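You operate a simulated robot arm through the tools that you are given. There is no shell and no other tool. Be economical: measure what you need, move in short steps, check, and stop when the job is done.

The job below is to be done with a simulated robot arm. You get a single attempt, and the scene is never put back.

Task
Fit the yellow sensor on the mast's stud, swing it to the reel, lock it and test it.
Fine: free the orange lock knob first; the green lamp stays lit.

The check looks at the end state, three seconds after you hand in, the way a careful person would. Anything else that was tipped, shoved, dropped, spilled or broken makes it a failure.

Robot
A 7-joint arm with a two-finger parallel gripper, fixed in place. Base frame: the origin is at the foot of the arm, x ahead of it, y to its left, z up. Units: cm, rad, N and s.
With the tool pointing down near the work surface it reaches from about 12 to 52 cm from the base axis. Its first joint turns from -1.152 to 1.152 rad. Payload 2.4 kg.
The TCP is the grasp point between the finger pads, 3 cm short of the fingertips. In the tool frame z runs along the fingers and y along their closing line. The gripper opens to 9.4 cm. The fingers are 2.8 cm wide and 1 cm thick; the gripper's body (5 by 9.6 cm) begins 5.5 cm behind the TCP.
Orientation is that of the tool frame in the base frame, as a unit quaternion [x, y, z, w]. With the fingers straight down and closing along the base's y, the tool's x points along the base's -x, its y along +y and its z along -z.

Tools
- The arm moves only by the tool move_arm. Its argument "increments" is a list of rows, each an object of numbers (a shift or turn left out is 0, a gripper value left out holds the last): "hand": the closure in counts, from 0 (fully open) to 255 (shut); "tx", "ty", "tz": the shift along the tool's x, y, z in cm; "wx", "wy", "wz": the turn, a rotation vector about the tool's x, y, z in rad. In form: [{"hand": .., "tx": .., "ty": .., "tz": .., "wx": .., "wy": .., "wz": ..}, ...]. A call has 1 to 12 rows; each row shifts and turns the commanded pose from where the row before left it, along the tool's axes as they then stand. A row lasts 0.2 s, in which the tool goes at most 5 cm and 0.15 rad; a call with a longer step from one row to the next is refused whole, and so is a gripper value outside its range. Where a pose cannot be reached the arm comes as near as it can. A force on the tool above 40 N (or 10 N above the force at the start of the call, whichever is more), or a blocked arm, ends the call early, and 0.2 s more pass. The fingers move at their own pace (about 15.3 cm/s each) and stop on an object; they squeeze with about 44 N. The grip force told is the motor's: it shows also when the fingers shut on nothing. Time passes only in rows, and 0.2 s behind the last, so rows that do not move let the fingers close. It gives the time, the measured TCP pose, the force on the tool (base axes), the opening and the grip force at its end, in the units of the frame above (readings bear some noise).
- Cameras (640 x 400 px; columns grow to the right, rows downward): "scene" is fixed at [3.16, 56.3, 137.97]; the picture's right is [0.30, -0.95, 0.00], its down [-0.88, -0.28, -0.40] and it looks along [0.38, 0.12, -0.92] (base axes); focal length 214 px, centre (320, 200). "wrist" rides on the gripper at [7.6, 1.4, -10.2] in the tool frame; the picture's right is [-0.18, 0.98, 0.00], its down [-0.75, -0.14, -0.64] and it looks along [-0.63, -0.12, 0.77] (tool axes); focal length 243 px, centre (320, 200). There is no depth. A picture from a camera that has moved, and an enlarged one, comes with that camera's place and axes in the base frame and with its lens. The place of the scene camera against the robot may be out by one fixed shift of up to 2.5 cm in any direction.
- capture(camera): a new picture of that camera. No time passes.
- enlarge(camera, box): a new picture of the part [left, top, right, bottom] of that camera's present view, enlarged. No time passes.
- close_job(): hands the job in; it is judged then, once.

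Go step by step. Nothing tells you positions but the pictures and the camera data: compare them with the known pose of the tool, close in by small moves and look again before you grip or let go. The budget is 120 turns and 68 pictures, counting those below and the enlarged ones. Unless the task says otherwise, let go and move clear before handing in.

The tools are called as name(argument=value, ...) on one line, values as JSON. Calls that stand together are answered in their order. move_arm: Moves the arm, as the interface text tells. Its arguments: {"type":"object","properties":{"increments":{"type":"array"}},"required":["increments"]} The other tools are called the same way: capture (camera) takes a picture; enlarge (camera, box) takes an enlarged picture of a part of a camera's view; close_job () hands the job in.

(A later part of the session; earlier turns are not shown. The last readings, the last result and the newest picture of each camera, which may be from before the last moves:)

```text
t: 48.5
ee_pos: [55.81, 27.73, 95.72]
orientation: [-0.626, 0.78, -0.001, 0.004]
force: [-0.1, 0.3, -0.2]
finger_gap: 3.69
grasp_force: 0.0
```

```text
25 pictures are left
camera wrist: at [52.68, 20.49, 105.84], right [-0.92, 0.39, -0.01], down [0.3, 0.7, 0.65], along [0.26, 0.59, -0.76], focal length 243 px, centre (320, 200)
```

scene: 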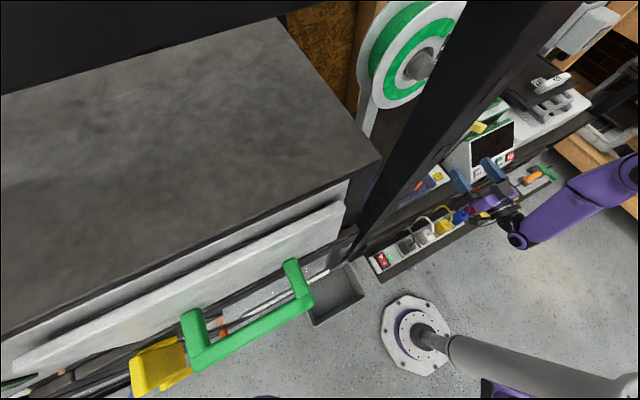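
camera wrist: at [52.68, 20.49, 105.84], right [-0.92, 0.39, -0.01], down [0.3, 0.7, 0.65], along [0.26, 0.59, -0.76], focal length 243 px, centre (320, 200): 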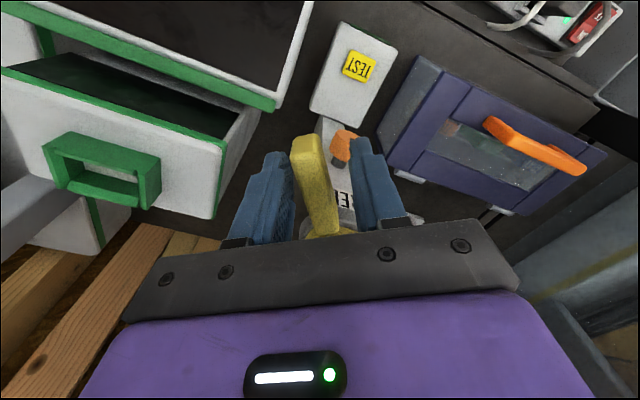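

The handle is caged. Testing the swing counter-clockwise (nose toward the reel) with a few small arc steps.

move_arm(increments=[{"hand": 172}, {"ty": -0.62, "tx": -0.03, "wz": -0.1}, {"ty": -0.62, "tx": -0.03, "wz": -0.1}, {"ty": -0.62, "tx": -0.03, "wz": -0.1}])

capture(camera="wrist")

```text
t: 49.5
ee_pos: [57.14, 27.84, 95.58]
orientation: [0.737, -0.676, -0.001, 0.0]
force: [-27.3, 3.4, 7.6]
finger_gap: 4.62
grasp_force: 13.6
```

```text
24 pictures are left
camera wrist: at [56.52, 20.08, 105.81], right [-1.0, 0.1, 0.0], down [0.08, 0.76, 0.64], along [0.06, 0.64, -0.77], focal length 243 px, centre (320, 200)
```

wrist: 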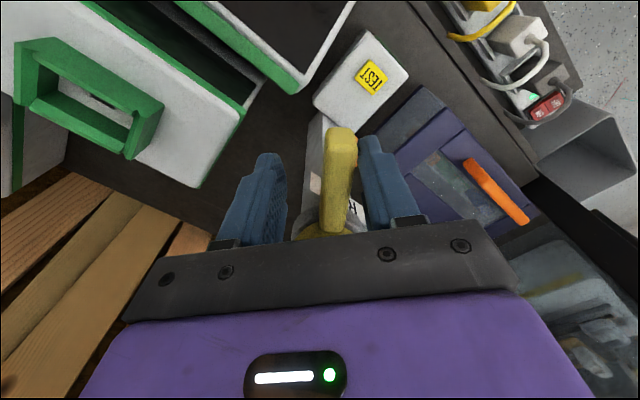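

The handle did not move under 27 N, so it's either at a stop or still locked. I'll return and try the other direction gently.

move_arm(increments=[{"ty": 0.62, "tx": 0.03, "wz": 0.1}, {"ty": 0.62, "tx": 0.03, "wz": 0.1}, {"ty": 0.62, "tx": 0.03, "wz": 0.1}, {"ty": 0.62, "tx": 0.03, "wz": 0.1}, {"ty": 0.5, "tx": 0.03, "wz": 0.1}])

capture(camera="wrist")

```text
t: 50.7
ee_pos: [54.88, 27.8, 95.71]
orientation: [-0.543, 0.84, -0.001, 0.005]
force: [0.1, -0.5, -0.4]
finger_gap: 3.06
grasp_force: 0.0
```

```text
23 pictures are left
camera wrist: at [50.36, 21.28, 105.89], right [-0.82, 0.57, -0.01], down [0.43, 0.63, 0.65], along [0.37, 0.53, -0.76], focal length 243 px, centre (320, 200)
```

wrist: 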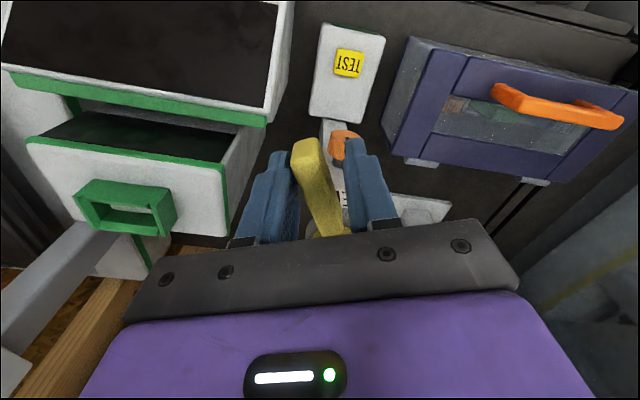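

The handle moved this way with almost no force, so it was against an end stop before and the lock is free. I'll continue clockwise in steps.

move_arm(increments=[{"ty": 0.62, "tx": -0.03, "wz": 0.1}, {"ty": 0.62, "tx": -0.03, "wz": 0.1}, {"ty": 0.62, "tx": -0.03, "wz": 0.1}, {"ty": 0.62, "tx": -0.03, "wz": 0.1}])

capture(camera="wrist")

```text
t: 51.7
ee_pos: [52.72, 29.13, 95.77]
orientation: [-0.366, 0.93, 0.001, 0.004]
force: [0.3, -0.5, -0.3]
finger_gap: 3.05
grasp_force: 0.0
```

```text
22 pictures are left
camera wrist: at [46.24, 24.98, 105.96], right [-0.53, 0.85, 0.0], down [0.64, 0.41, 0.65], along [0.55, 0.35, -0.76], focal length 243 px, centre (320, 200)
```

wrist: 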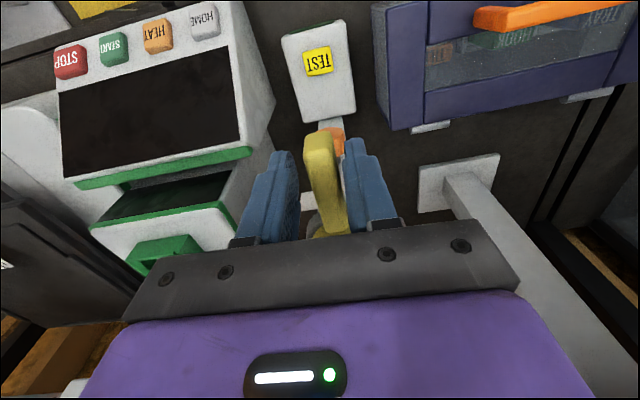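

The handle follows freely and now lies over the REEL plate. To learn the range, I'll continue carefully to see whether there's a stop nearby.

move_arm(increments=[{"ty": 0.64, "tx": -0.08, "wz": 0.1}, {"ty": 0.64, "tx": -0.08, "wz": 0.1}, {"ty": 0.64, "tx": -0.08, "wz": 0.1}, {"ty": 0.64, "tx": -0.08, "wz": 0.1}])

capture(camera="wrist")

```text
t: 52.7
ee_pos: [51.56, 31.5, 95.78]
orientation: [-0.173, 0.985, 0.002, 0.005]
force: [0.6, 0.2, 0.4]
finger_gap: 3.06
grasp_force: 0.1
```

```text
21 pictures are left
camera wrist: at [43.9, 30.15, 105.9], right [-0.16, 0.99, 0.0], down [0.75, 0.12, 0.65], along [0.64, 0.11, -0.76], focal length 243 px, centre (320, 200)
```

wrist: 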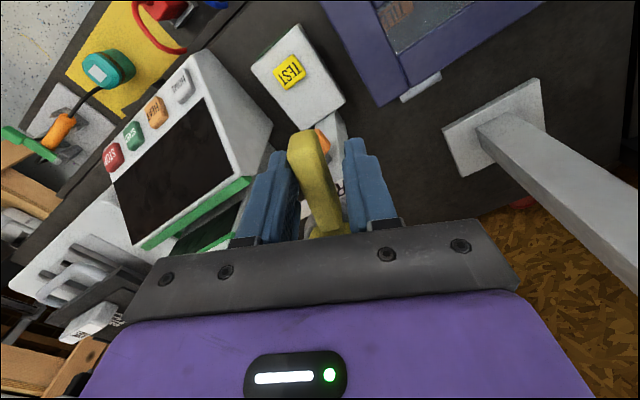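

Still free. Continuing a bit further to find the other stop.

move_arm(increments=[{"ty": 0.62, "tx": -0.06, "wz": 0.1}, {"ty": 0.62, "tx": -0.06, "wz": 0.1}, {"ty": 0.62, "tx": -0.06, "wz": 0.1}, {"ty": 0.62, "tx": -0.06, "wz": 0.1}])

capture(camera="wrist")

```text
t: 53.7
ee_pos: [51.49, 33.6, 95.85]
orientation: [0.028, 1.0, -0.001, 0.002]
force: [-0.1, -14.3, 3.7]
finger_gap: 3.86
grasp_force: 6.6
```

```text
20 pictures are left
camera wrist: at [43.99, 35.41, 105.94], right [0.24, 0.97, 0.0], down [0.74, -0.18, 0.65], along [0.63, -0.15, -0.76], focal length 243 px, centre (320, 200)
```

wrist: 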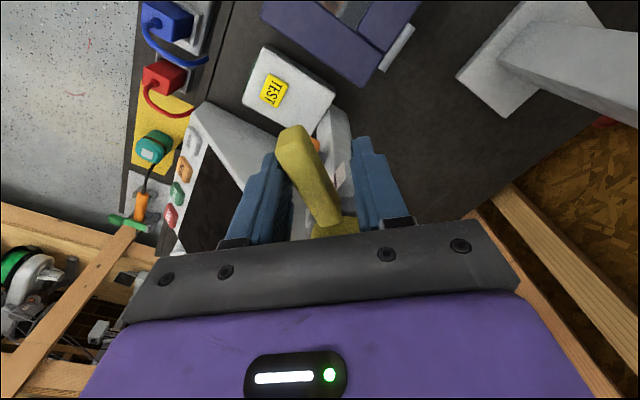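

The other stop is at about −171°, so the handle's range is centred exactly on the REEL plate (≈ −136°). I'll align with the handle, grip it, and bring it back to the middle over the REEL plate.

move_arm(increments=[{"hand": 150, "tx": 0.14, "ty": -0.4, "wz": -0.1}, {"tx": 0.14, "ty": -0.4, "wz": -0.1}, {"hand": 200}, {"hand": 255}, {"hand": 255}])

capture(camera="wrist")

```text
t: 54.9
ee_pos: [51.0, 33.01, 95.73]
orientation: [-0.076, 0.997, 0.0, 0.002]
force: [-2.0, -16.2, 1.4]
finger_gap: 2.04
grasp_force: 45.2
```

```text
19 pictures are left
camera wrist: at [43.28, 33.15, 105.92], right [0.03, 1.0, 0.0], down [0.76, -0.03, 0.65], along [0.65, -0.02, -0.76], focal length 243 px, centre (320, 200)
```

wrist: 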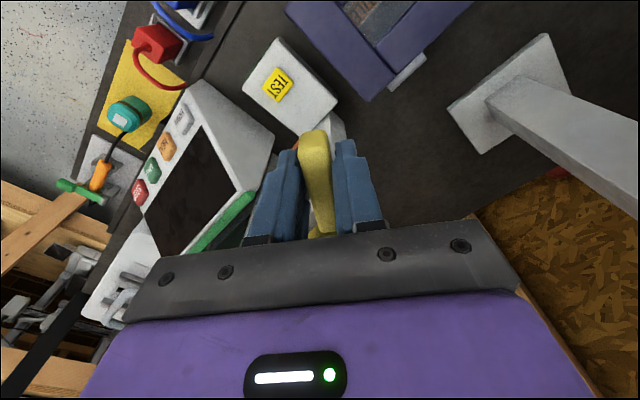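

Handle gripped (2.0 cm). Swinging it back ~35° to the middle, over the REEL plate.

move_arm(increments=[{"ty": -0.558, "tx": -0.025, "wz": -0.088}, {"ty": -0.558, "tx": -0.025, "wz": -0.088}, {"ty": -0.558, "tx": -0.025, "wz": -0.088}, {"ty": -0.558, "tx": -0.025, "wz": -0.088}, {"ty": -0.558, "tx": -0.025, "wz": -0.088}, {"ty": -0.558, "tx": -0.025, "wz": -0.088}, {"ty": -0.558, "tx": -0.025, "wz": -0.088}])

```text
t: 56.5
ee_pos: [52.68, 29.52, 95.66]
orientation: [-0.374, 0.927, 0.001, 0.003]
force: [-3.1, -13.0, -5.1]
finger_gap: 2.06
grasp_force: 45.0
```

Handle is at about −136°. Releasing, rising and backing off to look.

move_arm(increments=[{"hand": 150}, {"hand": 100}, {"tz": -4}, {"tz": -4}, {"tz": -4}, {"tx": 2}])

capture(camera="wrist")

enlarge(camera="wrist", box=[220, 60, 420, 220])

```text
t: 57.9
ee_pos: [51.1, 28.06, 107.55]
orientation: [-0.374, 0.927, 0.001, 0.004]
force: [1.1, -0.1, -0.6]
finger_gap: 5.73
grasp_force: 0.1
```

```text
18 pictures are left
camera wrist: at [44.65, 23.79, 117.76], right [-0.55, 0.84, 0.0], down [0.64, 0.42, 0.65], along [0.54, 0.36, -0.76], focal length 243 px, centre (320, 200)
```

wrist: 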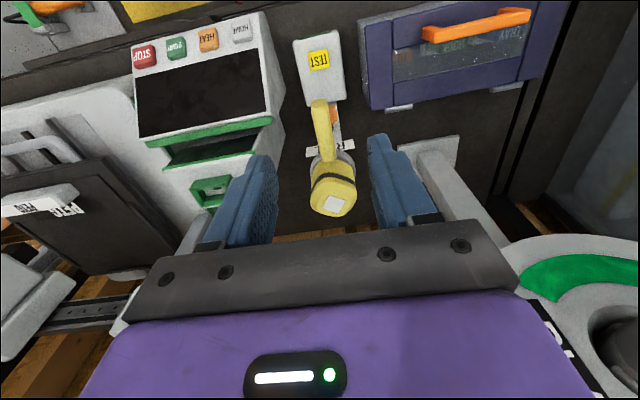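

```text
2.50 times, centred on (320, 140) of wrist
camera zoom: at [44.65, 23.79, 117.76], right [-0.55, 0.84, 0.0], down [0.64, 0.42, 0.65], along [0.54, 0.36, -0.76], focal length 606 px, centre (320, 350)
```

zoom: 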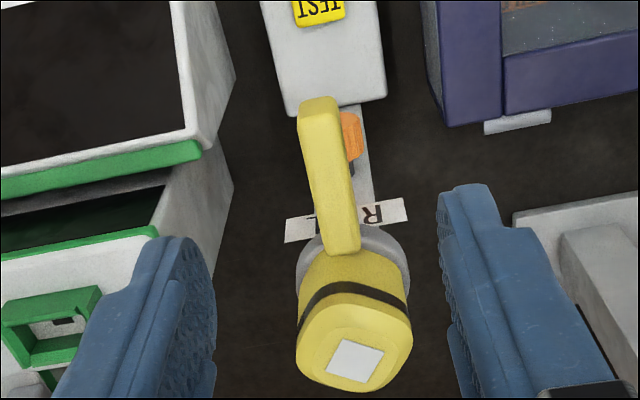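

The sensor turned with the head and the handle points squarely over the REEL plate. Now back to the knob to lock it: backing off and tilting to horizontal.

move_arm(increments=[{"tx": 3.4, "wz": -0.018, "hand": 0}, {"tx": 3.4}, {"wy": -0.1428}, {"wy": -0.1428}, {"wy": -0.1428}, {"wy": -0.1428}, {"wy": -0.1428}, {"wy": -0.1428}, {"wy": -0.1428}, {"wy": -0.1428}, {"wy": -0.1428}, {"wy": -0.1428}])

move_arm(increments=[{"wy": -0.1428}, {"tx": 4.4}, {"tx": 4.4}, {"tx": 4.4}, {"tx": 4.4}, {"tx": 4.4}])

move_arm(increments=[{"wz": -0.15}, {"wz": -0.15}, {"wz": -0.15}, {"wz": -0.15}, {"wz": -0.15}, {"wz": -0.15}, {"wz": -0.15}, {"wz": -0.15}, {"wz": -0.15}, {"wz": -0.15}])

capture(camera="wrist")

```text
t: 60.5
ee_pos: [46.02, 23.58, 107.65]
orientation: [-0.322, 0.757, 0.241, 0.516]
force: [-0.6, 0.2, 0.2]
finger_gap: 9.41
grasp_force: 0.1
out of reach, approached as far as the arm can: row 9, 10, 12
```

```text
t: 61.9
ee_pos: [46.86, 22.86, 107.88]
orientation: [-0.31, 0.732, 0.255, 0.551]
force: [-0.2, -0.3, 0.1]
finger_gap: 9.38
grasp_force: 0.0
out of reach, approached as far as the arm can: row 1, 2, 3, 4, 5, 6
```

```text
t: 63.6
ee_pos: [56.27, 20.25, 120.2]
orientation: [0.623, -0.491, -0.006, -0.609]
force: [-4.9, 4.2, 2.4]
finger_gap: 9.42
grasp_force: 0.1
out of reach, approached as far as the arm can: row 1, 2, 3, 4, 5, 6, 7, 8
stopped in row 8: the force on the tool passed its limit (the readings are from after the stop); the commanded pose is now the measured one
```

```text
16 pictures are left
camera wrist: at [53.31, 8.15, 117.1], right [-0.7, 0.33, -0.63], down [-0.68, -0.07, 0.73], along [0.2, 0.94, 0.27], focal length 243 px, centre (320, 200)
```

wrist: 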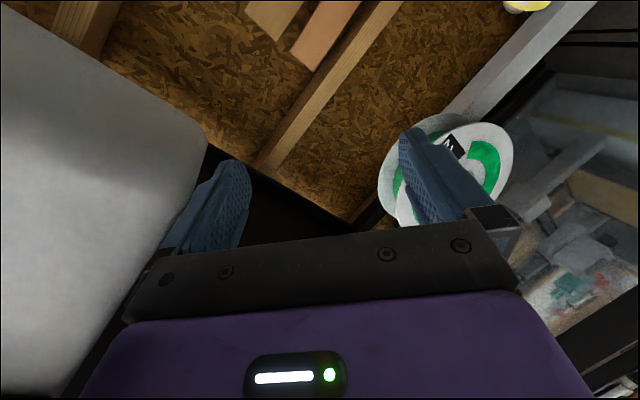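

The horizontal tilt wasn't reachable that high and the arm wandered up, stopping on a force. I should not have chained those moves; checking the scene before anything else.

capture(camera="scene")

```text
15 pictures are left
```

scene: 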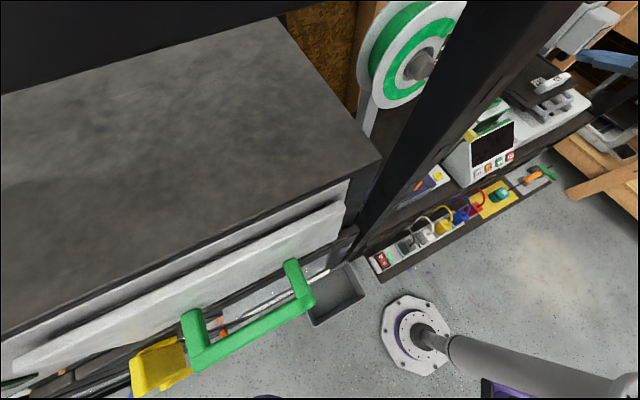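

The scene looks undisturbed. I'll back the gripper away along its own axis first.

move_arm(increments=[{"tz": -1.5, "ty": 0.5}, {"tz": -2, "ty": 1}, {"tz": -2, "ty": 1}])

```text
t: 64.4
ee_pos: [53.02, 16.36, 121.91]
orientation: [0.622, -0.496, -0.006, -0.605]
force: [-0.3, -0.7, 0.0]
finger_gap: 9.38
grasp_force: 0.0
out of reach, approached as far as the arm can: row 1, 2, 3
```

Force is gone. Now rotating the tool back to pointing down.

move_arm(increments=[{"wx": -0.0463, "wy": 0.1148, "wz": 0.0787}, {"wx": -0.0463, "wy": 0.1148, "wz": 0.0787}, {"wx": -0.0463, "wy": 0.1148, "wz": 0.0787}, {"wx": -0.0463, "wy": 0.1148, "wz": 0.0787}])

move_arm(increments=[{"wx": -0.0463, "wy": 0.1148, "wz": 0.0787}, {"wx": -0.0463, "wy": 0.1148, "wz": 0.0787}, {"wx": -0.0463, "wy": 0.1148, "wz": 0.0787}, {"wx": -0.0463, "wy": 0.1148, "wz": 0.0787}, {"wx": -0.0463, "wy": 0.1148, "wz": 0.0787}, {"wx": -0.0463, "wy": 0.1148, "wz": 0.0787}, {"wx": -0.0463, "wy": 0.1148, "wz": 0.0787}])

```text
t: 65.4
ee_pos: [52.95, 16.52, 121.87]
orientation: [-0.576, 0.706, 0.002, 0.412]
force: [0.1, 0.3, -0.2]
finger_gap: 9.36
grasp_force: 0.2
```

```text
t: 67.0
ee_pos: [48.69, 14.29, 122.66]
orientation: [-0.375, 0.926, -0.002, -0.03]
force: [-0.3, -0.7, -0.5]
finger_gap: 9.37
grasp_force: 0.2
```

Tool is pointing down again with no contact. Moving to the lower stand-off where the tilt worked before, one checked step at a time.

move_arm(increments=[{"wy": -0.06, "wz": -0.015}, {"tx": -0.7, "ty": 1.35, "tz": 3.8}, {"tx": -0.7, "ty": 1.35, "tz": 3.8}, {"tx": -0.7, "ty": 1.35, "tz": 3.8}, {"tx": -0.7, "ty": 1.35, "tz": 3.8}, {"tx": -0.7, "ty": 1.35, "tz": 3.8}, {"tx": -0.7, "ty": 1.35, "tz": 3.8}])

capture(camera="wrist")

```text
t: 67.9
ee_pos: [52.29, 16.82, 119.5]
orientation: [-0.356, 0.929, 0.01, 0.1]
force: [-0.2, 0.4, 0.1]
finger_gap: 9.4
grasp_force: 0.1
stopped in row 4: the arm was blocked; the commanded pose is now the measured one
```

```text
14 pictures are left
camera wrist: at [43.99, 11.96, 127.95], right [-0.52, 0.86, -0.02], down [0.53, 0.33, 0.78], along [0.68, 0.4, -0.62], focal length 243 px, centre (320, 200)
```

wrist: 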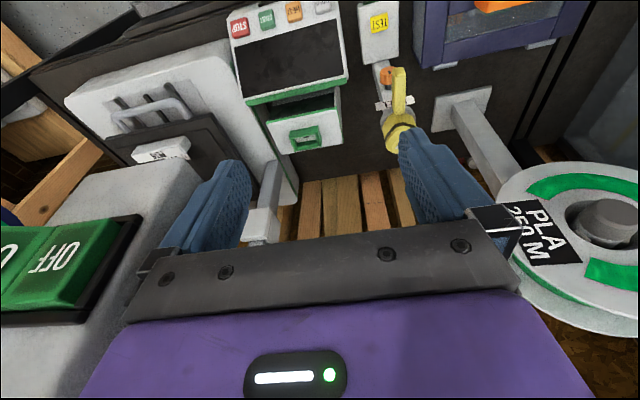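

The arm reports being blocked; a grey box with a green switch is close on the left. I'll retreat toward the robot in a small step and see if it follows.

move_arm(increments=[{"tx": 2}, {"tx": 2}, {}])

```text
t: 68.7
ee_pos: [50.2, 15.03, 118.53]
orientation: [-0.359, 0.928, 0.011, 0.103]
force: [0.4, -0.1, 0.0]
finger_gap: 9.37
grasp_force: 0.1
```

move_arm(increments=[{"tx": 2, "wy": 0.1}, {"tx": 2, "wy": 0.1}, {}, {}])

```text
t: 69.7
ee_pos: [47.25, 12.21, 117.92]
orientation: [-0.357, 0.934, -0.026, 0.008]
force: [0.6, 0.2, 0.7]
finger_gap: 9.42
grasp_force: 0.1
```

move_arm(increments=[{"ty": 2, "tz": 2}, {"ty": 2, "tz": 2}, {}])

capture(camera="scene")

```text
t: 70.5
ee_pos: [44.54, 15.05, 113.56]
orientation: [-0.357, 0.934, -0.026, 0.009]
force: [-1.2, 0.4, -0.3]
finger_gap: 9.4
grasp_force: 0.1
```

```text
13 pictures are left
```

scene: 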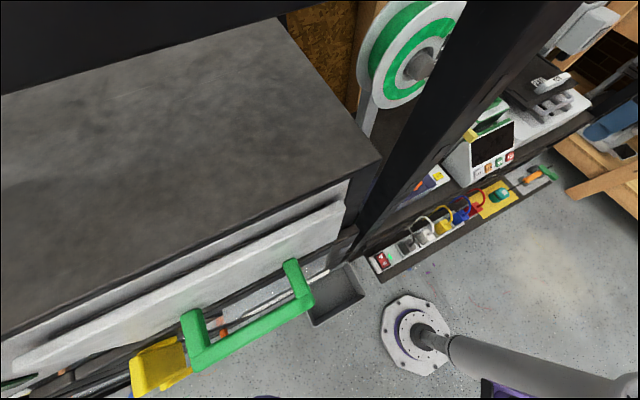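

Following correctly again and nothing appears disturbed. Correcting the small roll and going to the stand-off at (46, 23, 100).

move_arm(increments=[{"wx": -0.055, "wz": -0.056}, {"tx": -1.34, "ty": 0.92, "tz": 2.72}, {"tx": -1.34, "ty": 0.92, "tz": 2.72}, {"tx": -1.34, "ty": 0.92, "tz": 2.72}, {"tx": -1.34, "ty": 0.92, "tz": 2.72}, {"tx": -1.34, "ty": 0.92, "tz": 2.72}, {}])

```text
t: 72.1
ee_pos: [46.14, 23.2, 99.96]
orientation: [-0.383, 0.924, 0.0, -0.001]
force: [-0.8, -0.2, 0.0]
finger_gap: 9.43
grasp_force: 0.0
```

Good. Now tilting to horizontal here in checked portions.

move_arm(increments=[{"wy": -0.14}, {"wy": -0.14}, {"wy": -0.14}, {"wy": -0.14}, {"wy": -0.14}, {"wy": -0.14}])

```text
t: 73.5
ee_pos: [46.05, 23.13, 99.8]
orientation: [-0.36, 0.867, 0.137, 0.317]
force: [-7.9, 9.9, 0.6]
finger_gap: 9.38
grasp_force: 0.1
out of reach, approached as far as the arm can: row 6
```

An unexpected side force appeared; looking before continuing.

capture(camera="wrist")

```text
12 pictures are left
camera wrist: at [36.41, 15.21, 102.7], right [-0.6, 0.79, 0.13], down [0.22, 0.01, 0.98], along [0.77, 0.61, -0.18], focal length 243 px, centre (320, 200)
```

wrist: 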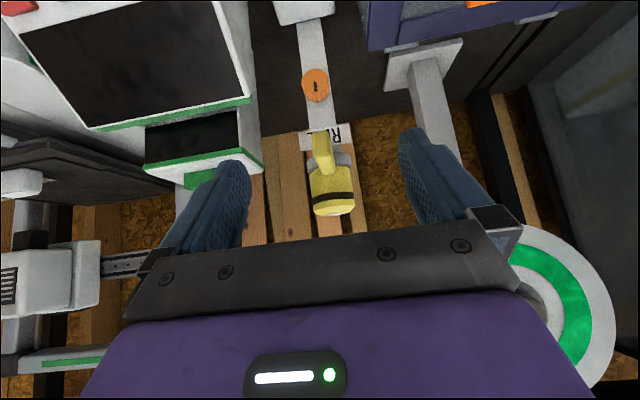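

move_arm(increments=[{}, {}])

```text
t: 74.1
ee_pos: [45.85, 23.2, 99.66]
orientation: [-0.361, 0.866, 0.137, 0.317]
force: [-0.3, 0.3, -0.4]
finger_gap: 9.4
grasp_force: 0.0
```

The force was transient. I'll lower first, then tilt further, as lower down the horizontal pose should be reachable.

move_arm(increments=[{"tx": 1.72, "tz": 2.04}, {"tx": 1.72, "tz": 2.04}, {"tx": 1.72, "tz": 2.04}, {"wy": -0.12}, {"wy": -0.12}, {"wy": -0.12}])

```text
t: 75.5
ee_pos: [48.05, 21.31, 92.12]
orientation: [-0.331, 0.796, 0.207, 0.463]
force: [0.0, 0.4, 0.1]
finger_gap: 9.42
grasp_force: 0.1
out of reach, approached as far as the arm can: row 5, 6
```

This posture limits the tilt. I'll tilt back, return toward the initial high pose with the tool down to reset the arm's posture, then repeat the approach that worked.

move_arm(increments=[{"wy": 0.15}, {"wy": 0.15}, {"wy": 0.15}, {"wy": 0.15}, {"wy": 0.15}, {"wy": 0.15}, {"wy": 0.15}, {"wy": 0.01}, {"tz": -3, "tx": 1}, {"tz": -4, "tx": 1}, {"tz": -4}, {"tz": -4}])

move_arm(increments=[{"tz": -3.5, "wz": 0.131}, {"tz": -3.5, "wz": 0.131}, {"tz": -3.5, "wz": 0.131}, {"tz": -3, "wz": 0.131}, {"wz": 0.131}, {"wz": 0.131}, {}])

```text
t: 78.1
ee_pos: [46.49, 19.57, 107.27]
orientation: [-0.387, 0.922, 0.006, 0.001]
force: [0.5, -0.3, 1.0]
finger_gap: 9.4
grasp_force: 0.0
```

```text
t: 79.2
ee_pos: [42.9, 17.9, 115.44]
orientation: [-0.132, 0.986, -0.021, -0.097]
force: [0.2, 0.4, 0.2]
finger_gap: 9.4
grasp_force: 0.1
stopped in row 5: the arm was blocked; the commanded pose is now the measured one
```

The arm is in an awkward posture near this height. I'll straighten the tool and move inward a little to let the posture relax.

move_arm(increments=[{"wx": -0.014, "wy": -0.065, "wz": 0.089}, {"wx": -0.014, "wy": -0.065, "wz": 0.089}, {"wx": -0.014, "wy": -0.065, "wz": 0.089}, {"tx": 2, "tz": 1}, {"tx": 2, "tz": 1}, {}])

move_arm(increments=[{"ty": -2}, {"ty": -2}, {"ty": -2}, {"ty": -2}, {}])

```text
t: 80.6
ee_pos: [39.07, 18.19, 113.47]
orientation: [0.0, 1.0, 0.0, 0.002]
force: [-0.7, -0.4, 0.4]
finger_gap: 9.41
grasp_force: 0.2
```

```text
t: 81.8
ee_pos: [38.92, 10.05, 113.57]
orientation: [0.0, 1.0, 0.0, 0.002]
force: [-0.6, 0.3, 0.1]
finger_gap: 9.42
grasp_force: 0.0
```

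Works here. I'll extend the arm down into the free aisle in front of the bench to straighten the elbow, then come back.

move_arm(increments=[{"tx": 1.5, "ty": -3, "tz": 2}, {"tx": 1.5, "ty": -3, "tz": 2}, {"ty": -3, "tz": 3.5}, {"tz": 4.8}, {"tz": 4.8}, {"tz": 4.8}, {"tz": 4.8}, {"tz": 4.8}, {"tz": 4.8}, {"tz": 4.8}, {"tz": 4.8}, {}])

move_arm(increments=[{"tz": 4.8}, {"tz": 4.8}, {"tz": 4.8}, {"tz": 4.8}, {"tz": 4.8}, {"tz": 4.8}, {"tz": 4.8}, {}])

capture(camera="scene")

```text
t: 84.4
ee_pos: [35.97, 0.6, 67.66]
orientation: [0.0, 1.0, -0.001, 0.001]
force: [0.1, 0.1, 0.4]
finger_gap: 9.39
grasp_force: 0.1
```

```text
t: 86.2
ee_pos: [35.66, 0.65, 49.24]
orientation: [0.0, 1.0, -0.001, 0.002]
force: [0.1, -0.2, 0.1]
finger_gap: 9.38
grasp_force: 0.0
out of reach, approached as far as the arm can: row 4, 5, 6, 7
```

```text
11 pictures are left
```

scene: 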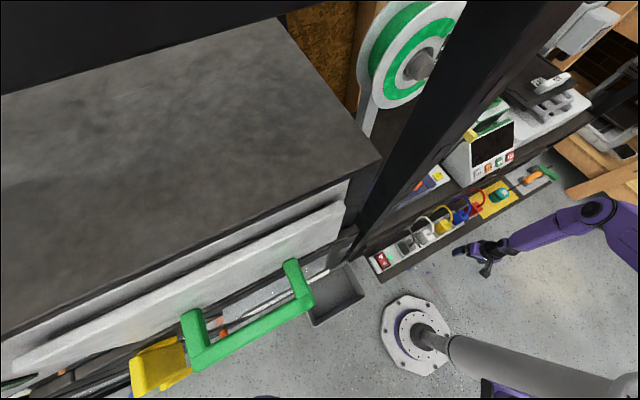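

The arm extended to its limit with nothing touched. Coming back up and testing the high pose.

move_arm(increments=[{"tz": -4.8}, {"tz": -4.8}, {"tz": -4.8}, {"tz": -4.8}, {"tz": -4.8}, {"tz": -4.8}, {"tz": -4.8}, {"tz": -4.8}, {"tz": -4.8}, {"tz": -4.8}, {"tz": -4.8}, {"tz": -4.8}])

move_arm(increments=[{"tz": -4, "ty": 2}, {"tz": -4, "ty": 2}, {"tz": -4, "ty": 2}, {"tz": -4, "ty": 2, "tx": -1.5}, {"tz": -4, "ty": 2, "tx": -1.5}, {"tz": -4, "ty": 2, "tx": -1.5}, {"tz": -4, "ty": 1, "tx": -2}, {}])

```text
t: 88.8
ee_pos: [35.44, 0.43, 107.27]
orientation: [0.0, 1.0, -0.001, 0.001]
force: [0.1, 0.0, 0.8]
finger_gap: 9.42
grasp_force: 0.2
```

```text
t: 90.6
ee_pos: [41.38, 13.28, 134.11]
orientation: [0.0, 1.0, -0.001, 0.001]
force: [0.7, 0.0, 0.6]
finger_gap: 9.39
grasp_force: 0.1
out of reach, approached as far as the arm can: row 7
```

The high pose is reachable again, so the posture is reset. Going to the earlier successful stand-off (46, 24, 103) at yaw 0.67.

move_arm(increments=[{"tz": 3.8}, {"tz": 3.8, "tx": -0.6, "ty": 1.5}, {"tz": 3.8, "tx": -0.6, "ty": 1.5}, {"tz": 3.8, "tx": -0.6, "ty": 1.5}, {"tz": 3.8, "tx": -0.6, "ty": 1.5}, {"tz": 3.8, "tx": -0.6, "ty": 1.5}, {"tz": 3.8, "tx": -0.6, "ty": 1.5}, {"tz": 3.8, "tx": -0.6, "ty": 1.7}, {}])

move_arm(increments=[{"wz": -0.134}, {"wz": -0.134}, {"wz": -0.134}, {"wz": -0.134}, {"wz": -0.135}, {"wy": -0.14}, {"wy": -0.14}, {"wy": -0.14}, {"wy": -0.14}])

```text
t: 92.6
ee_pos: [45.96, 24.05, 103.57]
orientation: [0.0, 1.0, 0.0, 0.001]
force: [0.5, 0.1, 0.7]
finger_gap: 9.41
grasp_force: 0.0
```

```text
t: 94.6
ee_pos: [45.84, 23.98, 103.6]
orientation: [-0.316, 0.907, 0.089, 0.263]
force: [0.4, -0.1, -0.3]
finger_gap: 9.38
grasp_force: 0.0
```

Good so far. Continue tilting, checking reach.

move_arm(increments=[{"wy": -0.14}, {"wy": -0.14}, {"wy": -0.14}, {"wy": -0.14}, {"wy": -0.14}, {"wy": -0.14}, {"wy": -0.17}])

```text
refused: row 7 steps farther than a row can; nothing moved
```

move_arm(increments=[{"wy": -0.144}, {"wy": -0.144}, {"wy": -0.144}, {"wy": -0.144}, {"wy": -0.144}, {"wy": -0.144}, {"wy": -0.146}])

```text
t: 96.2
ee_pos: [45.91, 23.89, 103.67]
orientation: [-0.234, 0.666, 0.232, 0.669]
force: [0.0, 0.3, -0.4]
finger_gap: 9.41
grasp_force: 0.1
```

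Horizontal reached. Descending to knob height.

move_arm(increments=[{"tx": 4.6}, {"tx": 4.6}, {"tx": 4.6}, {"tx": 4.5}, {}])

move_arm(increments=[{"wz": -0.15}, {"wz": -0.15}, {"wz": -0.15}, {"wz": -0.15}, {"wz": -0.15}, {"wz": -0.15}])

```text
t: 97.4
ee_pos: [45.79, 24.13, 85.23]
orientation: [-0.234, 0.667, 0.233, 0.668]
force: [-0.7, -0.1, -0.4]
finger_gap: 9.37
grasp_force: 0.0
```

```text
t: 98.8
ee_pos: [45.77, 24.01, 85.33]
orientation: [-0.501, 0.499, -0.082, 0.702]
force: [1.0, -0.3, 0.1]
finger_gap: 9.41
grasp_force: 0.0
```

Rolling further to the start angle, then narrowing the gap so the upper finger clears the handle, and advancing partway.

move_arm(increments=[{"wz": -0.14}, {"wz": -0.14}, {"wz": -0.14}, {"wz": -0.14}, {"wz": -0.14}, {"hand": 118}, {"hand": 118}, {"tz": 2}, {"tz": 2}])

capture(camera="wrist")

```text
t: 100.8
ee_pos: [49.1, 26.59, 85.42]
orientation: [0.641, -0.298, 0.317, -0.632]
force: [0.8, -0.3, -0.5]
finger_gap: 5.04
grasp_force: 0.0
```

```text
10 pictures are left
camera wrist: at [45.95, 14.17, 84.09], right [-0.09, 0.12, -0.99], down [-0.97, 0.19, 0.12], along [0.21, 0.97, 0.1], focal length 243 px, centre (320, 200)
```

wrist: 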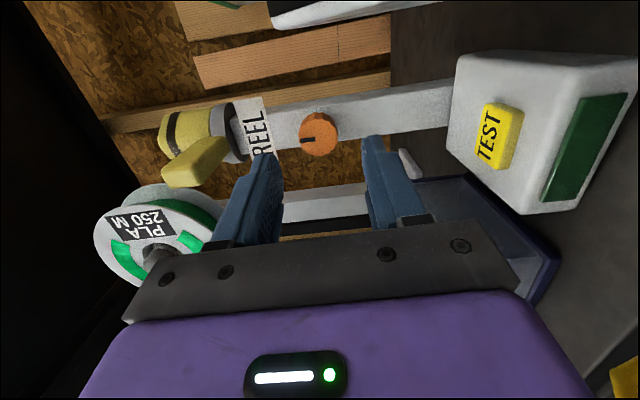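

The fingers line up vertically with the knob (mark up). Advancing onto the knob and closing.

move_arm(increments=[{"tz": 2}, {"tz": 1.8}, {"hand": 170}, {"hand": 255}, {"hand": 255}])

enlarge(camera="wrist", box=[170, 50, 490, 250])

```text
t: 102.0
ee_pos: [52.05, 28.94, 85.51]
orientation: [0.641, -0.296, 0.317, -0.633]
force: [-0.9, -0.4, 5.5]
finger_gap: 2.96
grasp_force: 45.2
```

```text
2.00 times, centred on (330, 150) of wrist
camera zoom: at [48.86, 16.55, 84.23], right [-0.09, 0.12, -0.99], down [-0.97, 0.19, 0.12], along [0.21, 0.97, 0.1], focal length 485 px, centre (300, 300)
```

zoom: 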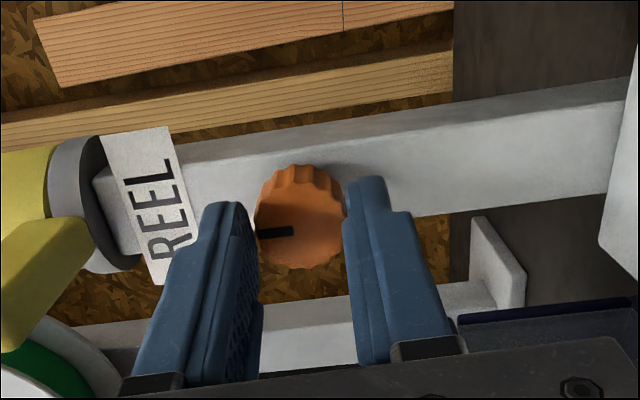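

Knob gripped. Turning it clockwise to lock, in two parts.

move_arm(increments=[{"wz": 0.1}, {"wz": 0.1}, {"wz": 0.1}, {"wz": 0.1}, {"wz": 0.1}, {"wz": 0.1}, {"wz": 0.1}, {"wz": 0.1}])

move_arm(increments=[{"wz": 0.1}, {"wz": 0.1}, {"wz": 0.1}, {"wz": 0.1}, {"wz": 0.1}, {"wz": 0.1}, {"wz": 0.1}])

enlarge(camera="wrist", box=[170, 50, 490, 250])

```text
t: 103.8
ee_pos: [51.99, 28.94, 85.33]
orientation: [-0.474, 0.523, -0.047, 0.707]
force: [5.0, 13.5, 11.0]
finger_gap: 2.97
grasp_force: 45.0
```

```text
t: 105.4
ee_pos: [51.82, 28.83, 85.25]
orientation: [-0.268, 0.655, 0.2, 0.677]
force: [-8.9, 15.0, 3.3]
finger_gap: 2.98
grasp_force: 44.6
```

```text
2.00 times, centred on (330, 150) of wrist
camera zoom: at [43.47, 22.99, 77.48], right [-0.62, 0.78, 0.08], down [-0.46, -0.45, 0.77], along [0.63, 0.44, 0.64], focal length 485 px, centre (300, 300)
```

zoom: 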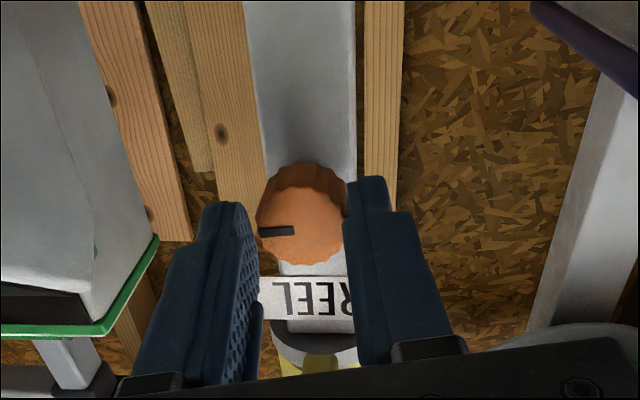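

Almost at the original locked angle. A little further until it resists.

move_arm(increments=[{"wz": 0.1}, {"wz": 0.08}, {"wz": 0.08}])

enlarge(camera="wrist", box=[170, 50, 490, 250])

```text
t: 106.2
ee_pos: [51.82, 29.02, 85.22]
orientation: [-0.183, 0.684, 0.287, 0.645]
force: [-16.7, 11.0, -6.2]
finger_gap: 2.96
grasp_force: 44.5
```

```text
2.00 times, centred on (330, 150) of wrist
camera zoom: at [42.19, 24.56, 77.9], right [-0.59, 0.73, 0.34], down [-0.34, -0.6, 0.72], along [0.73, 0.31, 0.6], focal length 485 px, centre (300, 300)
```

zoom: 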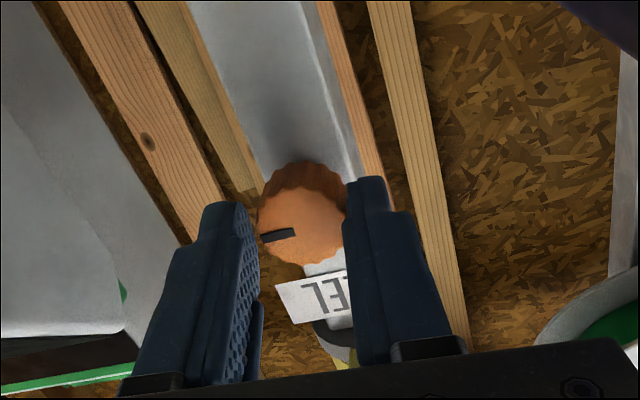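

The mark started to slip at the stop: the knob is locked. Releasing, backing off, and un-rolling the wrist.

move_arm(increments=[{"hand": 150}, {"hand": 100}, {"hand": 100}, {"tz": -4}, {"tz": -4}, {"wz": -0.15}])

move_arm(increments=[{"hand": 255, "wy": 0.134}, {"wy": 0.134}, {"wy": 0.134}, {"wy": 0.134}, {"wy": 0.134}, {"wy": 0.134}, {"wy": 0.134}, {"wy": 0.134}, {}])

capture(camera="wrist")

```text
t: 107.6
ee_pos: [45.73, 23.8, 85.4]
orientation: [-0.231, 0.668, 0.236, 0.667]
force: [0.4, 0.3, -0.8]
finger_gap: 5.69
grasp_force: 0.2
```

```text
t: 109.6
ee_pos: [45.89, 23.85, 85.34]
orientation: [-0.319, 0.915, 0.085, 0.231]
force: [-0.2, -0.8, 0.0]
finger_gap: 0.01
grasp_force: 32.7
```

```text
6 pictures are left
camera wrist: at [35.86, 17.65, 90.71], right [-0.48, 0.87, 0.1], down [0.37, 0.1, 0.92], along [0.79, 0.48, -0.37], focal length 243 px, centre (320, 200)
```

wrist: 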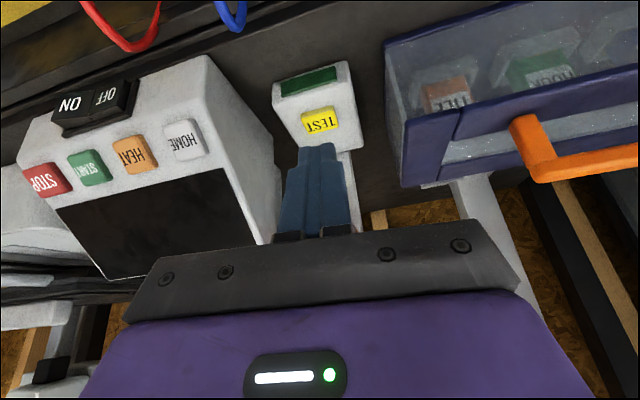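

The TEST button is at about (51.4, 28.2, 75) with the lamp dark just in front of it. Moving the closed fingertips to ~2 cm short of it.

move_arm(increments=[{"tx": -0.6, "tz": 3.0}, {"tx": -0.6, "ty": -0.08, "tz": 3.2}, {}])

capture(camera="wrist")

```text
t: 110.4
ee_pos: [48.95, 26.25, 80.54]
orientation: [-0.318, 0.915, 0.085, 0.232]
force: [0.4, -0.4, -0.3]
finger_gap: 0.01
grasp_force: 33.1
```

```text
5 pictures are left
camera wrist: at [39.02, 20.05, 85.8], right [-0.48, 0.87, 0.1], down [0.37, 0.1, 0.92], along [0.79, 0.48, -0.37], focal length 243 px, centre (320, 200)
```

wrist: 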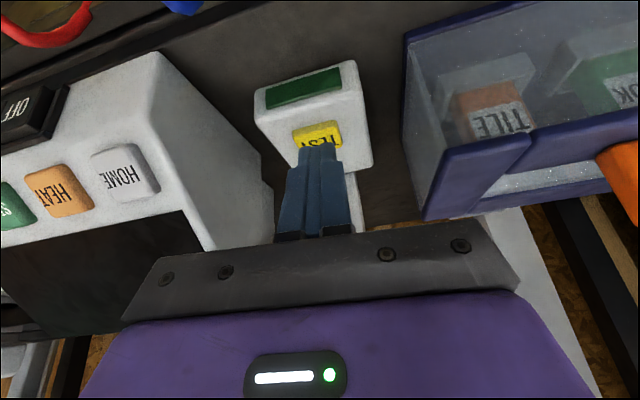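

Aligned. Pressing straight along the tool axis in small steps.

move_arm(increments=[{"ty": -0.12, "tz": 1.2}, {"tz": 0.6}, {"tz": 0.4}, {"tz": 0.3}, {"tz": 0.3}, {"tz": 0.3}])

```text
t: 111.5
ee_pos: [49.68, 26.77, 78.29]
orientation: [-0.319, 0.916, 0.083, 0.228]
force: [-10.2, -6.4, 17.9]
finger_gap: 0.03
grasp_force: 32.7
stopped in row 5: the force on the tool passed its limit (the readings are from after the stop); the commanded pose is now the measured one
```

Contact with ~21 N along the axis. Checking the lamp.

capture(camera="wrist")

```text
4 pictures are left
camera wrist: at [39.81, 20.62, 83.72], right [-0.48, 0.87, 0.09], down [0.38, 0.11, 0.92], along [0.79, 0.48, -0.38], focal length 243 px, centre (320, 200)
```

wrist: 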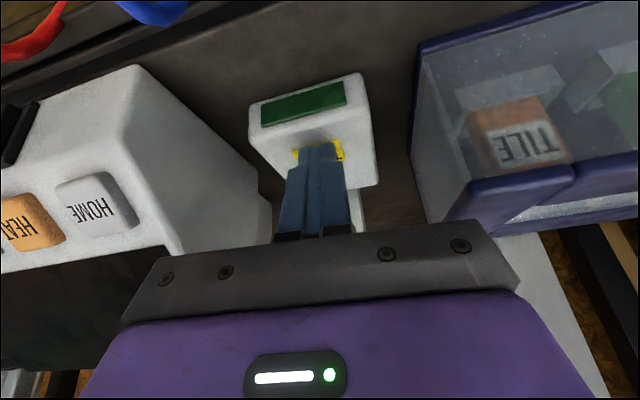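

The lamp still looks dark; pressing a bit further.

move_arm(increments=[{"tz": 0.3}, {"tz": 0.3}, {"tz": 0.3}])

```text
t: 111.8
ee_pos: [49.68, 26.76, 78.38]
orientation: [-0.318, 0.916, 0.083, 0.229]
force: [-9.3, -6.0, 16.2]
finger_gap: 0.0
grasp_force: 33.4
stopped in row 1: the force on the tool passed its limit (the readings are from after the stop); the commanded pose is now the measured one
```

It's bottomed out. Releasing the button and checking the lamp again.

move_arm(increments=[{"tz": -1}, {"tz": -2}, {}])

capture(camera="wrist")

```text
t: 112.6
ee_pos: [48.57, 25.91, 81.03]
orientation: [-0.318, 0.916, 0.083, 0.228]
force: [0.0, 0.2, -0.1]
finger_gap: 0.0
grasp_force: 33.0
```

```text
3 pictures are left
camera wrist: at [38.77, 19.78, 86.34], right [-0.48, 0.87, 0.09], down [0.38, 0.11, 0.92], along [0.79, 0.48, -0.38], focal length 243 px, centre (320, 200)
```

wrist: 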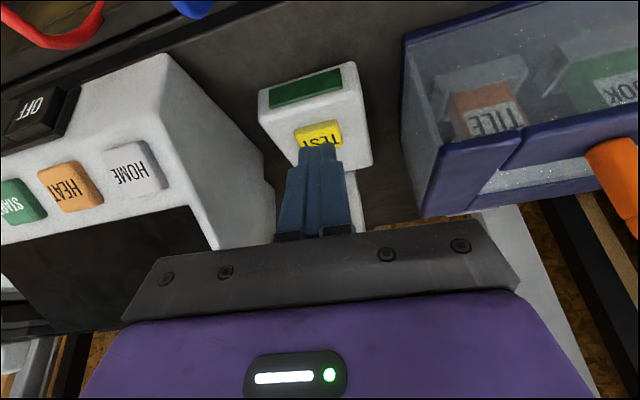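

The lamp is dark. With this tilt the lower edge of the fingertips landed ~1.5 cm short of the button centre, so I'll shift forward and press again squarely.

move_arm(increments=[{"tx": -1.5, "ty": -0.1}, {"tz": 2.2}, {"tz": 0.5}, {"tz": 0.3}, {"tz": 0.3}, {"tz": 0.3}, {"tz": 0.3}])

```text
t: 114.1
ee_pos: [51.13, 27.72, 78.68]
orientation: [-0.317, 0.916, 0.084, 0.231]
force: [-3.0, -3.1, 10.2]
finger_gap: 0.01
grasp_force: 32.9
stopped in row 7: the force on the tool passed its limit (the readings are from after the stop); the commanded pose is now the measured one
```

move_arm(increments=[{"tz": 0.2}, {"tz": 0.2}, {}])

enlarge(camera="wrist", box=[220, 40, 420, 200])

```text
t: 114.6
ee_pos: [51.43, 27.99, 78.59]
orientation: [-0.318, 0.915, 0.084, 0.232]
force: [-3.5, -2.9, 11.5]
finger_gap: 0.0
grasp_force: 33.0
stopped in row 2: the force on the tool passed its limit (the readings are from after the stop); the commanded pose is now the measured one
```

```text
2.50 times, centred on (320, 120) of wrist
camera zoom: at [41.48, 21.73, 83.89], right [-0.48, 0.87, 0.09], down [0.37, 0.1, 0.92], along [0.79, 0.48, -0.37], focal length 606 px, centre (320, 400)
```

zoom: 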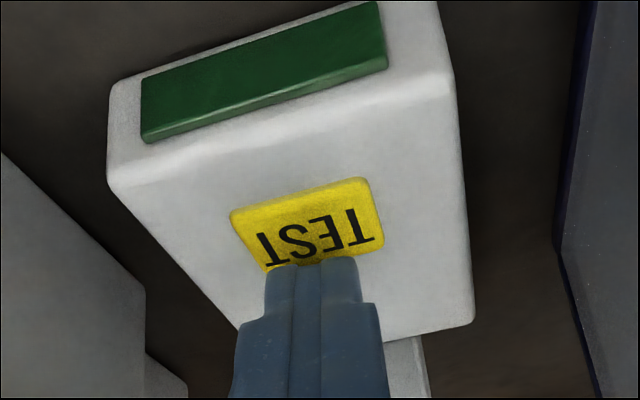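

The tip is on the far edge of the button now; the centre lies ~0.9 cm back. Repositioning and pressing at the centre.

move_arm(increments=[{"tz": -1}, {"tx": 0.9}, {}, {"tz": 0.5}, {"tz": 0.2}, {"tz": 0.2}, {"tz": 0.2}, {"tz": 0.2}, {"tz": 0.2}, {"tz": 0.2}])

```text
t: 115.9
ee_pos: [50.76, 27.37, 78.6]
orientation: [-0.318, 0.915, 0.085, 0.234]
force: [-2.7, -3.0, 9.7]
finger_gap: 0.0
grasp_force: 32.9
stopped in row 6: the force on the tool passed its limit (the readings are from after the stop); the commanded pose is now the measured one
```

move_arm(increments=[{"tz": 0.15}, {"tz": 0.15}, {"tz": 0.15}, {"tz": 0.15}])

move_arm(increments=[{"tz": 0.15}, {"tz": 0.15}, {"tz": 0.15}, {"tz": 0.15}])

```text
t: 116.4
ee_pos: [50.94, 27.42, 78.55]
orientation: [-0.319, 0.914, 0.085, 0.235]
force: [-5.8, -3.2, 12.8]
finger_gap: 0.0
grasp_force: 33.1
stopped in row 2: the force on the tool passed its limit (the readings are from after the stop); the commanded pose is now the measured one
```

```text
t: 116.8
ee_pos: [50.98, 27.53, 78.53]
orientation: [-0.318, 0.914, 0.085, 0.237]
force: [-4.9, -3.3, 13.1]
finger_gap: 0.0
grasp_force: 32.9
stopped in row 2: the force on the tool passed its limit (the readings are from after the stop); the commanded pose is now the measured one
```

I've pressed at the centre with peaks near 40 N. Lifting slightly and checking the lamp with one picture.

move_arm(increments=[{"tz": -1}, {"tz": -2}, {"tx": 1}, {}])

capture(camera="wrist")

```text
t: 117.8
ee_pos: [49.25, 26.14, 80.55]
orientation: [-0.318, 0.914, 0.086, 0.235]
force: [-0.1, -0.4, 0.2]
finger_gap: 0.02
grasp_force: 33.3
```

```text
1 pictures are left
camera wrist: at [39.29, 19.98, 85.78], right [-0.48, 0.87, 0.09], down [0.36, 0.1, 0.93], along [0.8, 0.48, -0.36], focal length 243 px, centre (320, 200)
```

wrist: 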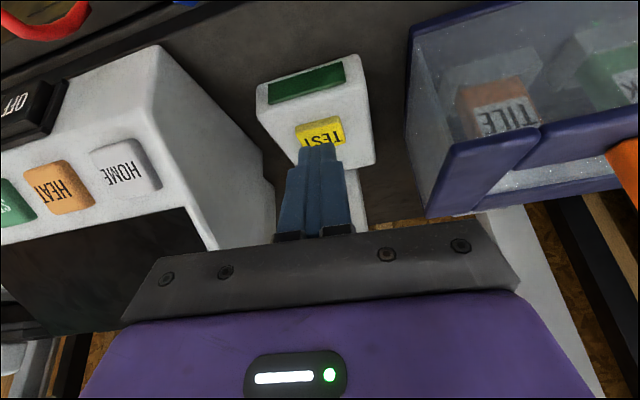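

The lamp is still dark, so a condition isn't met (lock or angle). I'll go back to the handle and first test gently whether it is really locked.

move_arm(increments=[{"tz": -4}, {"tz": -4}, {"wy": 0.126}, {"wy": 0.126}, {"wy": 0.126}, {"wy": 0.126}, {"wz": -0.1, "tz": -4, "hand": 100}, {"tz": -4.5}, {"tz": -4.5}, {"tz": -4}, {}])

```text
t: 120.2
ee_pos: [46.36, 23.5, 104.51]
orientation: [-0.376, 0.927, 0.003, -0.001]
force: [0.0, -0.4, 0.2]
finger_gap: 5.73
grasp_force: 0.1
out of reach, approached as far as the arm can: row 4
```

Now over the handle, descend around it, and test with a small clockwise push.

move_arm(increments=[{"tx": -2.9}, {"tx": -2.9}, {"tx": -2.9, "ty": -0.1}, {}, {"tz": 3}, {"tz": 3}, {"tz": 2.8}, {"hand": 172}, {"hand": 172}])

move_arm(increments=[{"ty": 0.5, "wz": 0.08}, {"ty": 0.5, "wz": 0.08}, {"ty": 0.3, "wz": 0.05}])

```text
t: 122.2
ee_pos: [52.36, 29.47, 95.79]
orientation: [-0.376, 0.927, 0.003, 0.001]
force: [-0.4, -1.1, 0.0]
finger_gap: 3.07
grasp_force: 0.1
```

```text
t: 123.0
ee_pos: [52.01, 30.15, 96.02]
orientation: [-0.274, 0.962, 0.002, 0.003]
force: [17.2, -15.9, 15.2]
finger_gap: 4.38
grasp_force: 12.0
```

It is firmly locked (28 N, no movement), so the lock works and the angle must be what's wrong: the head should go to the reel-side stop. Retreating to unlock again.

move_arm(increments=[{"ty": -0.5, "wz": -0.08}, {"ty": -0.5, "wz": -0.08}, {"ty": -0.3, "wz": -0.05, "hand": 100}, {"hand": 80}, {"tz": -4}, {"tz": -4}, {"tx": 3, "wz": 0.1}, {"tx": 3}, {"tx": 2.5}, {}])

```text
t: 125.2
ee_pos: [45.95, 24.01, 103.76]
orientation: [-0.329, 0.944, 0.003, 0.0]
force: [-0.3, 0.1, -1.0]
finger_gap: 6.44
grasp_force: 0.1
```

Exactly at the earlier stand-off. Tilting to horizontal as before.

move_arm(increments=[{"wy": -0.142}, {"wy": -0.142}, {"wy": -0.142}, {"wy": -0.142}, {"wy": -0.142}, {"wy": -0.142}, {"wy": -0.142}, {"wy": -0.143}, {"wy": -0.143}, {"wy": -0.143}, {"wy": -0.147}])

```text
t: 127.6
ee_pos: [45.92, 23.93, 103.73]
orientation: [-0.231, 0.667, 0.237, 0.668]
force: [-0.3, -0.6, 0.2]
finger_gap: 6.45
grasp_force: 0.1
```

move_arm(increments=[{"tx": 4.6}, {"tx": 4.6}, {"tx": 4.6}, {"tx": 4.6}, {"ty": 0.22}, {}])

```text
t: 129.0
ee_pos: [45.92, 24.11, 85.36]
orientation: [-0.23, 0.668, 0.236, 0.668]
force: [0.4, -0.5, 0.2]
finger_gap: 6.46
grasp_force: 0.1
```

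move_arm(increments=[{"tz": 3.9}, {"tz": 3.9}, {}, {"hand": 170}, {"hand": 255}, {"hand": 255}])

```text
t: 130.4
ee_pos: [51.91, 29.11, 85.69]
orientation: [-0.23, 0.668, 0.234, 0.668]
force: [5.1, 4.4, -1.7]
finger_gap: 3.0
grasp_force: 45.2
```

Knob gripped (3.0 cm). Turning it counter-clockwise to free it.

move_arm(increments=[{"wz": -0.1}, {"wz": -0.1}, {"wz": -0.1}, {"wz": -0.1}, {"wz": -0.1}, {"wz": -0.1}, {"wz": -0.1}, {"wz": -0.1}])

move_arm(increments=[{"wz": -0.1}, {"wz": -0.1}, {"wz": -0.1}, {"wz": -0.1}, {"wz": -0.1}, {"wz": -0.1}, {"wz": -0.1}, {"wz": -0.1}, {"wz": -0.1}])

```text
t: 132.2
ee_pos: [51.81, 29.16, 85.43]
orientation: [-0.473, 0.524, -0.044, 0.707]
force: [-12.4, -6.0, 13.8]
finger_gap: 2.98
grasp_force: 45.2
```

```text
t: 134.2
ee_pos: [52.12, 29.06, 85.51]
orientation: [0.653, -0.267, 0.349, -0.617]
force: [-0.4, 0.2, 10.9]
finger_gap: 2.96
grasp_force: 44.8
```

Knob freed (97° turned). I'll release, back off, rise to handle height with the fingers to the right of the handle, and push the handle sideways from this pose.

move_arm(increments=[{"hand": 150}, {"hand": 118}, {"hand": 118}, {"tz": -4}, {"tz": -4}, {"ty": -4, "tx": 0.5}, {"ty": -4, "tx": 0.5}, {"tx": 3, "ty": 0.39, "hand": 255}, {}, {}])

```text
t: 136.4
ee_pos: [47.49, 21.74, 93.44]
orientation: [0.654, -0.267, 0.347, -0.617]
force: [-0.6, 0.6, -0.3]
finger_gap: 0.0
grasp_force: 32.9
```

move_arm(increments=[{"tx": 0.4}, {"tz": 3.3}, {"tz": 3.3}, {}])

```text
t: 137.4
ee_pos: [53.03, 25.67, 93.45]
orientation: [0.654, -0.267, 0.346, -0.617]
force: [0.4, -0.9, -0.3]
finger_gap: 0.0
grasp_force: 33.6
```

In place beside the handle without contact. Pushing it toward the reel side.

move_arm(increments=[{"tx": -0.5, "ty": -0.065}, {"tx": -0.5, "ty": -0.065}, {"tx": -0.5, "ty": -0.065}, {"tx": -0.5, "ty": -0.065}, {"tx": -0.5, "ty": -0.065}, {"tx": -0.5, "ty": -0.065}, {"tx": -0.5, "ty": -0.065}, {"tx": -0.5, "ty": -0.065}])

```text
t: 139.2
ee_pos: [50.37, 28.91, 93.58]
orientation: [0.654, -0.267, 0.346, -0.618]
force: [-0.1, -0.2, 0.4]
finger_gap: 0.0
grasp_force: 32.7
```

move_arm(increments=[{"tx": -0.3, "ty": -0.04}, {"tx": -0.3, "ty": -0.04}, {"tx": -0.3, "ty": -0.04}, {"tx": -0.3, "ty": -0.04}])

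```text
t: 140.2
ee_pos: [49.85, 29.24, 93.52]
orientation: [0.652, -0.272, 0.351, -0.615]
force: [9.2, -14.2, 2.9]
finger_gap: 0.0
grasp_force: 33.3
```

The handle is against the reel-side stop (17 N). Easing off, retreating, and lowering back to the knob with the fingers opened to 5 cm.

move_arm(increments=[{"tx": 1.2, "ty": 0.15}, {"tz": -3.3}, {"tz": -3.3}, {"ty": 4.05, "tx": -0.53}, {"ty": 4.05, "tx": -0.53, "hand": 118}, {}, {}])

```text
t: 141.8
ee_pos: [45.37, 24.57, 85.56]
orientation: [0.654, -0.268, 0.346, -0.617]
force: [0.8, 0.0, 0.9]
finger_gap: 5.03
grasp_force: 0.0
```

move_arm(increments=[{"tx": 0.6, "ty": 0.15}, {"tz": 4}, {"tz": 4}, {}, {"hand": 170}, {"hand": 255}, {"hand": 255}])

```text
t: 143.4
ee_pos: [51.94, 28.99, 85.4]
orientation: [0.652, -0.267, 0.347, -0.619]
force: [-1.1, -0.1, 14.9]
finger_gap: 2.93
grasp_force: 44.5
```

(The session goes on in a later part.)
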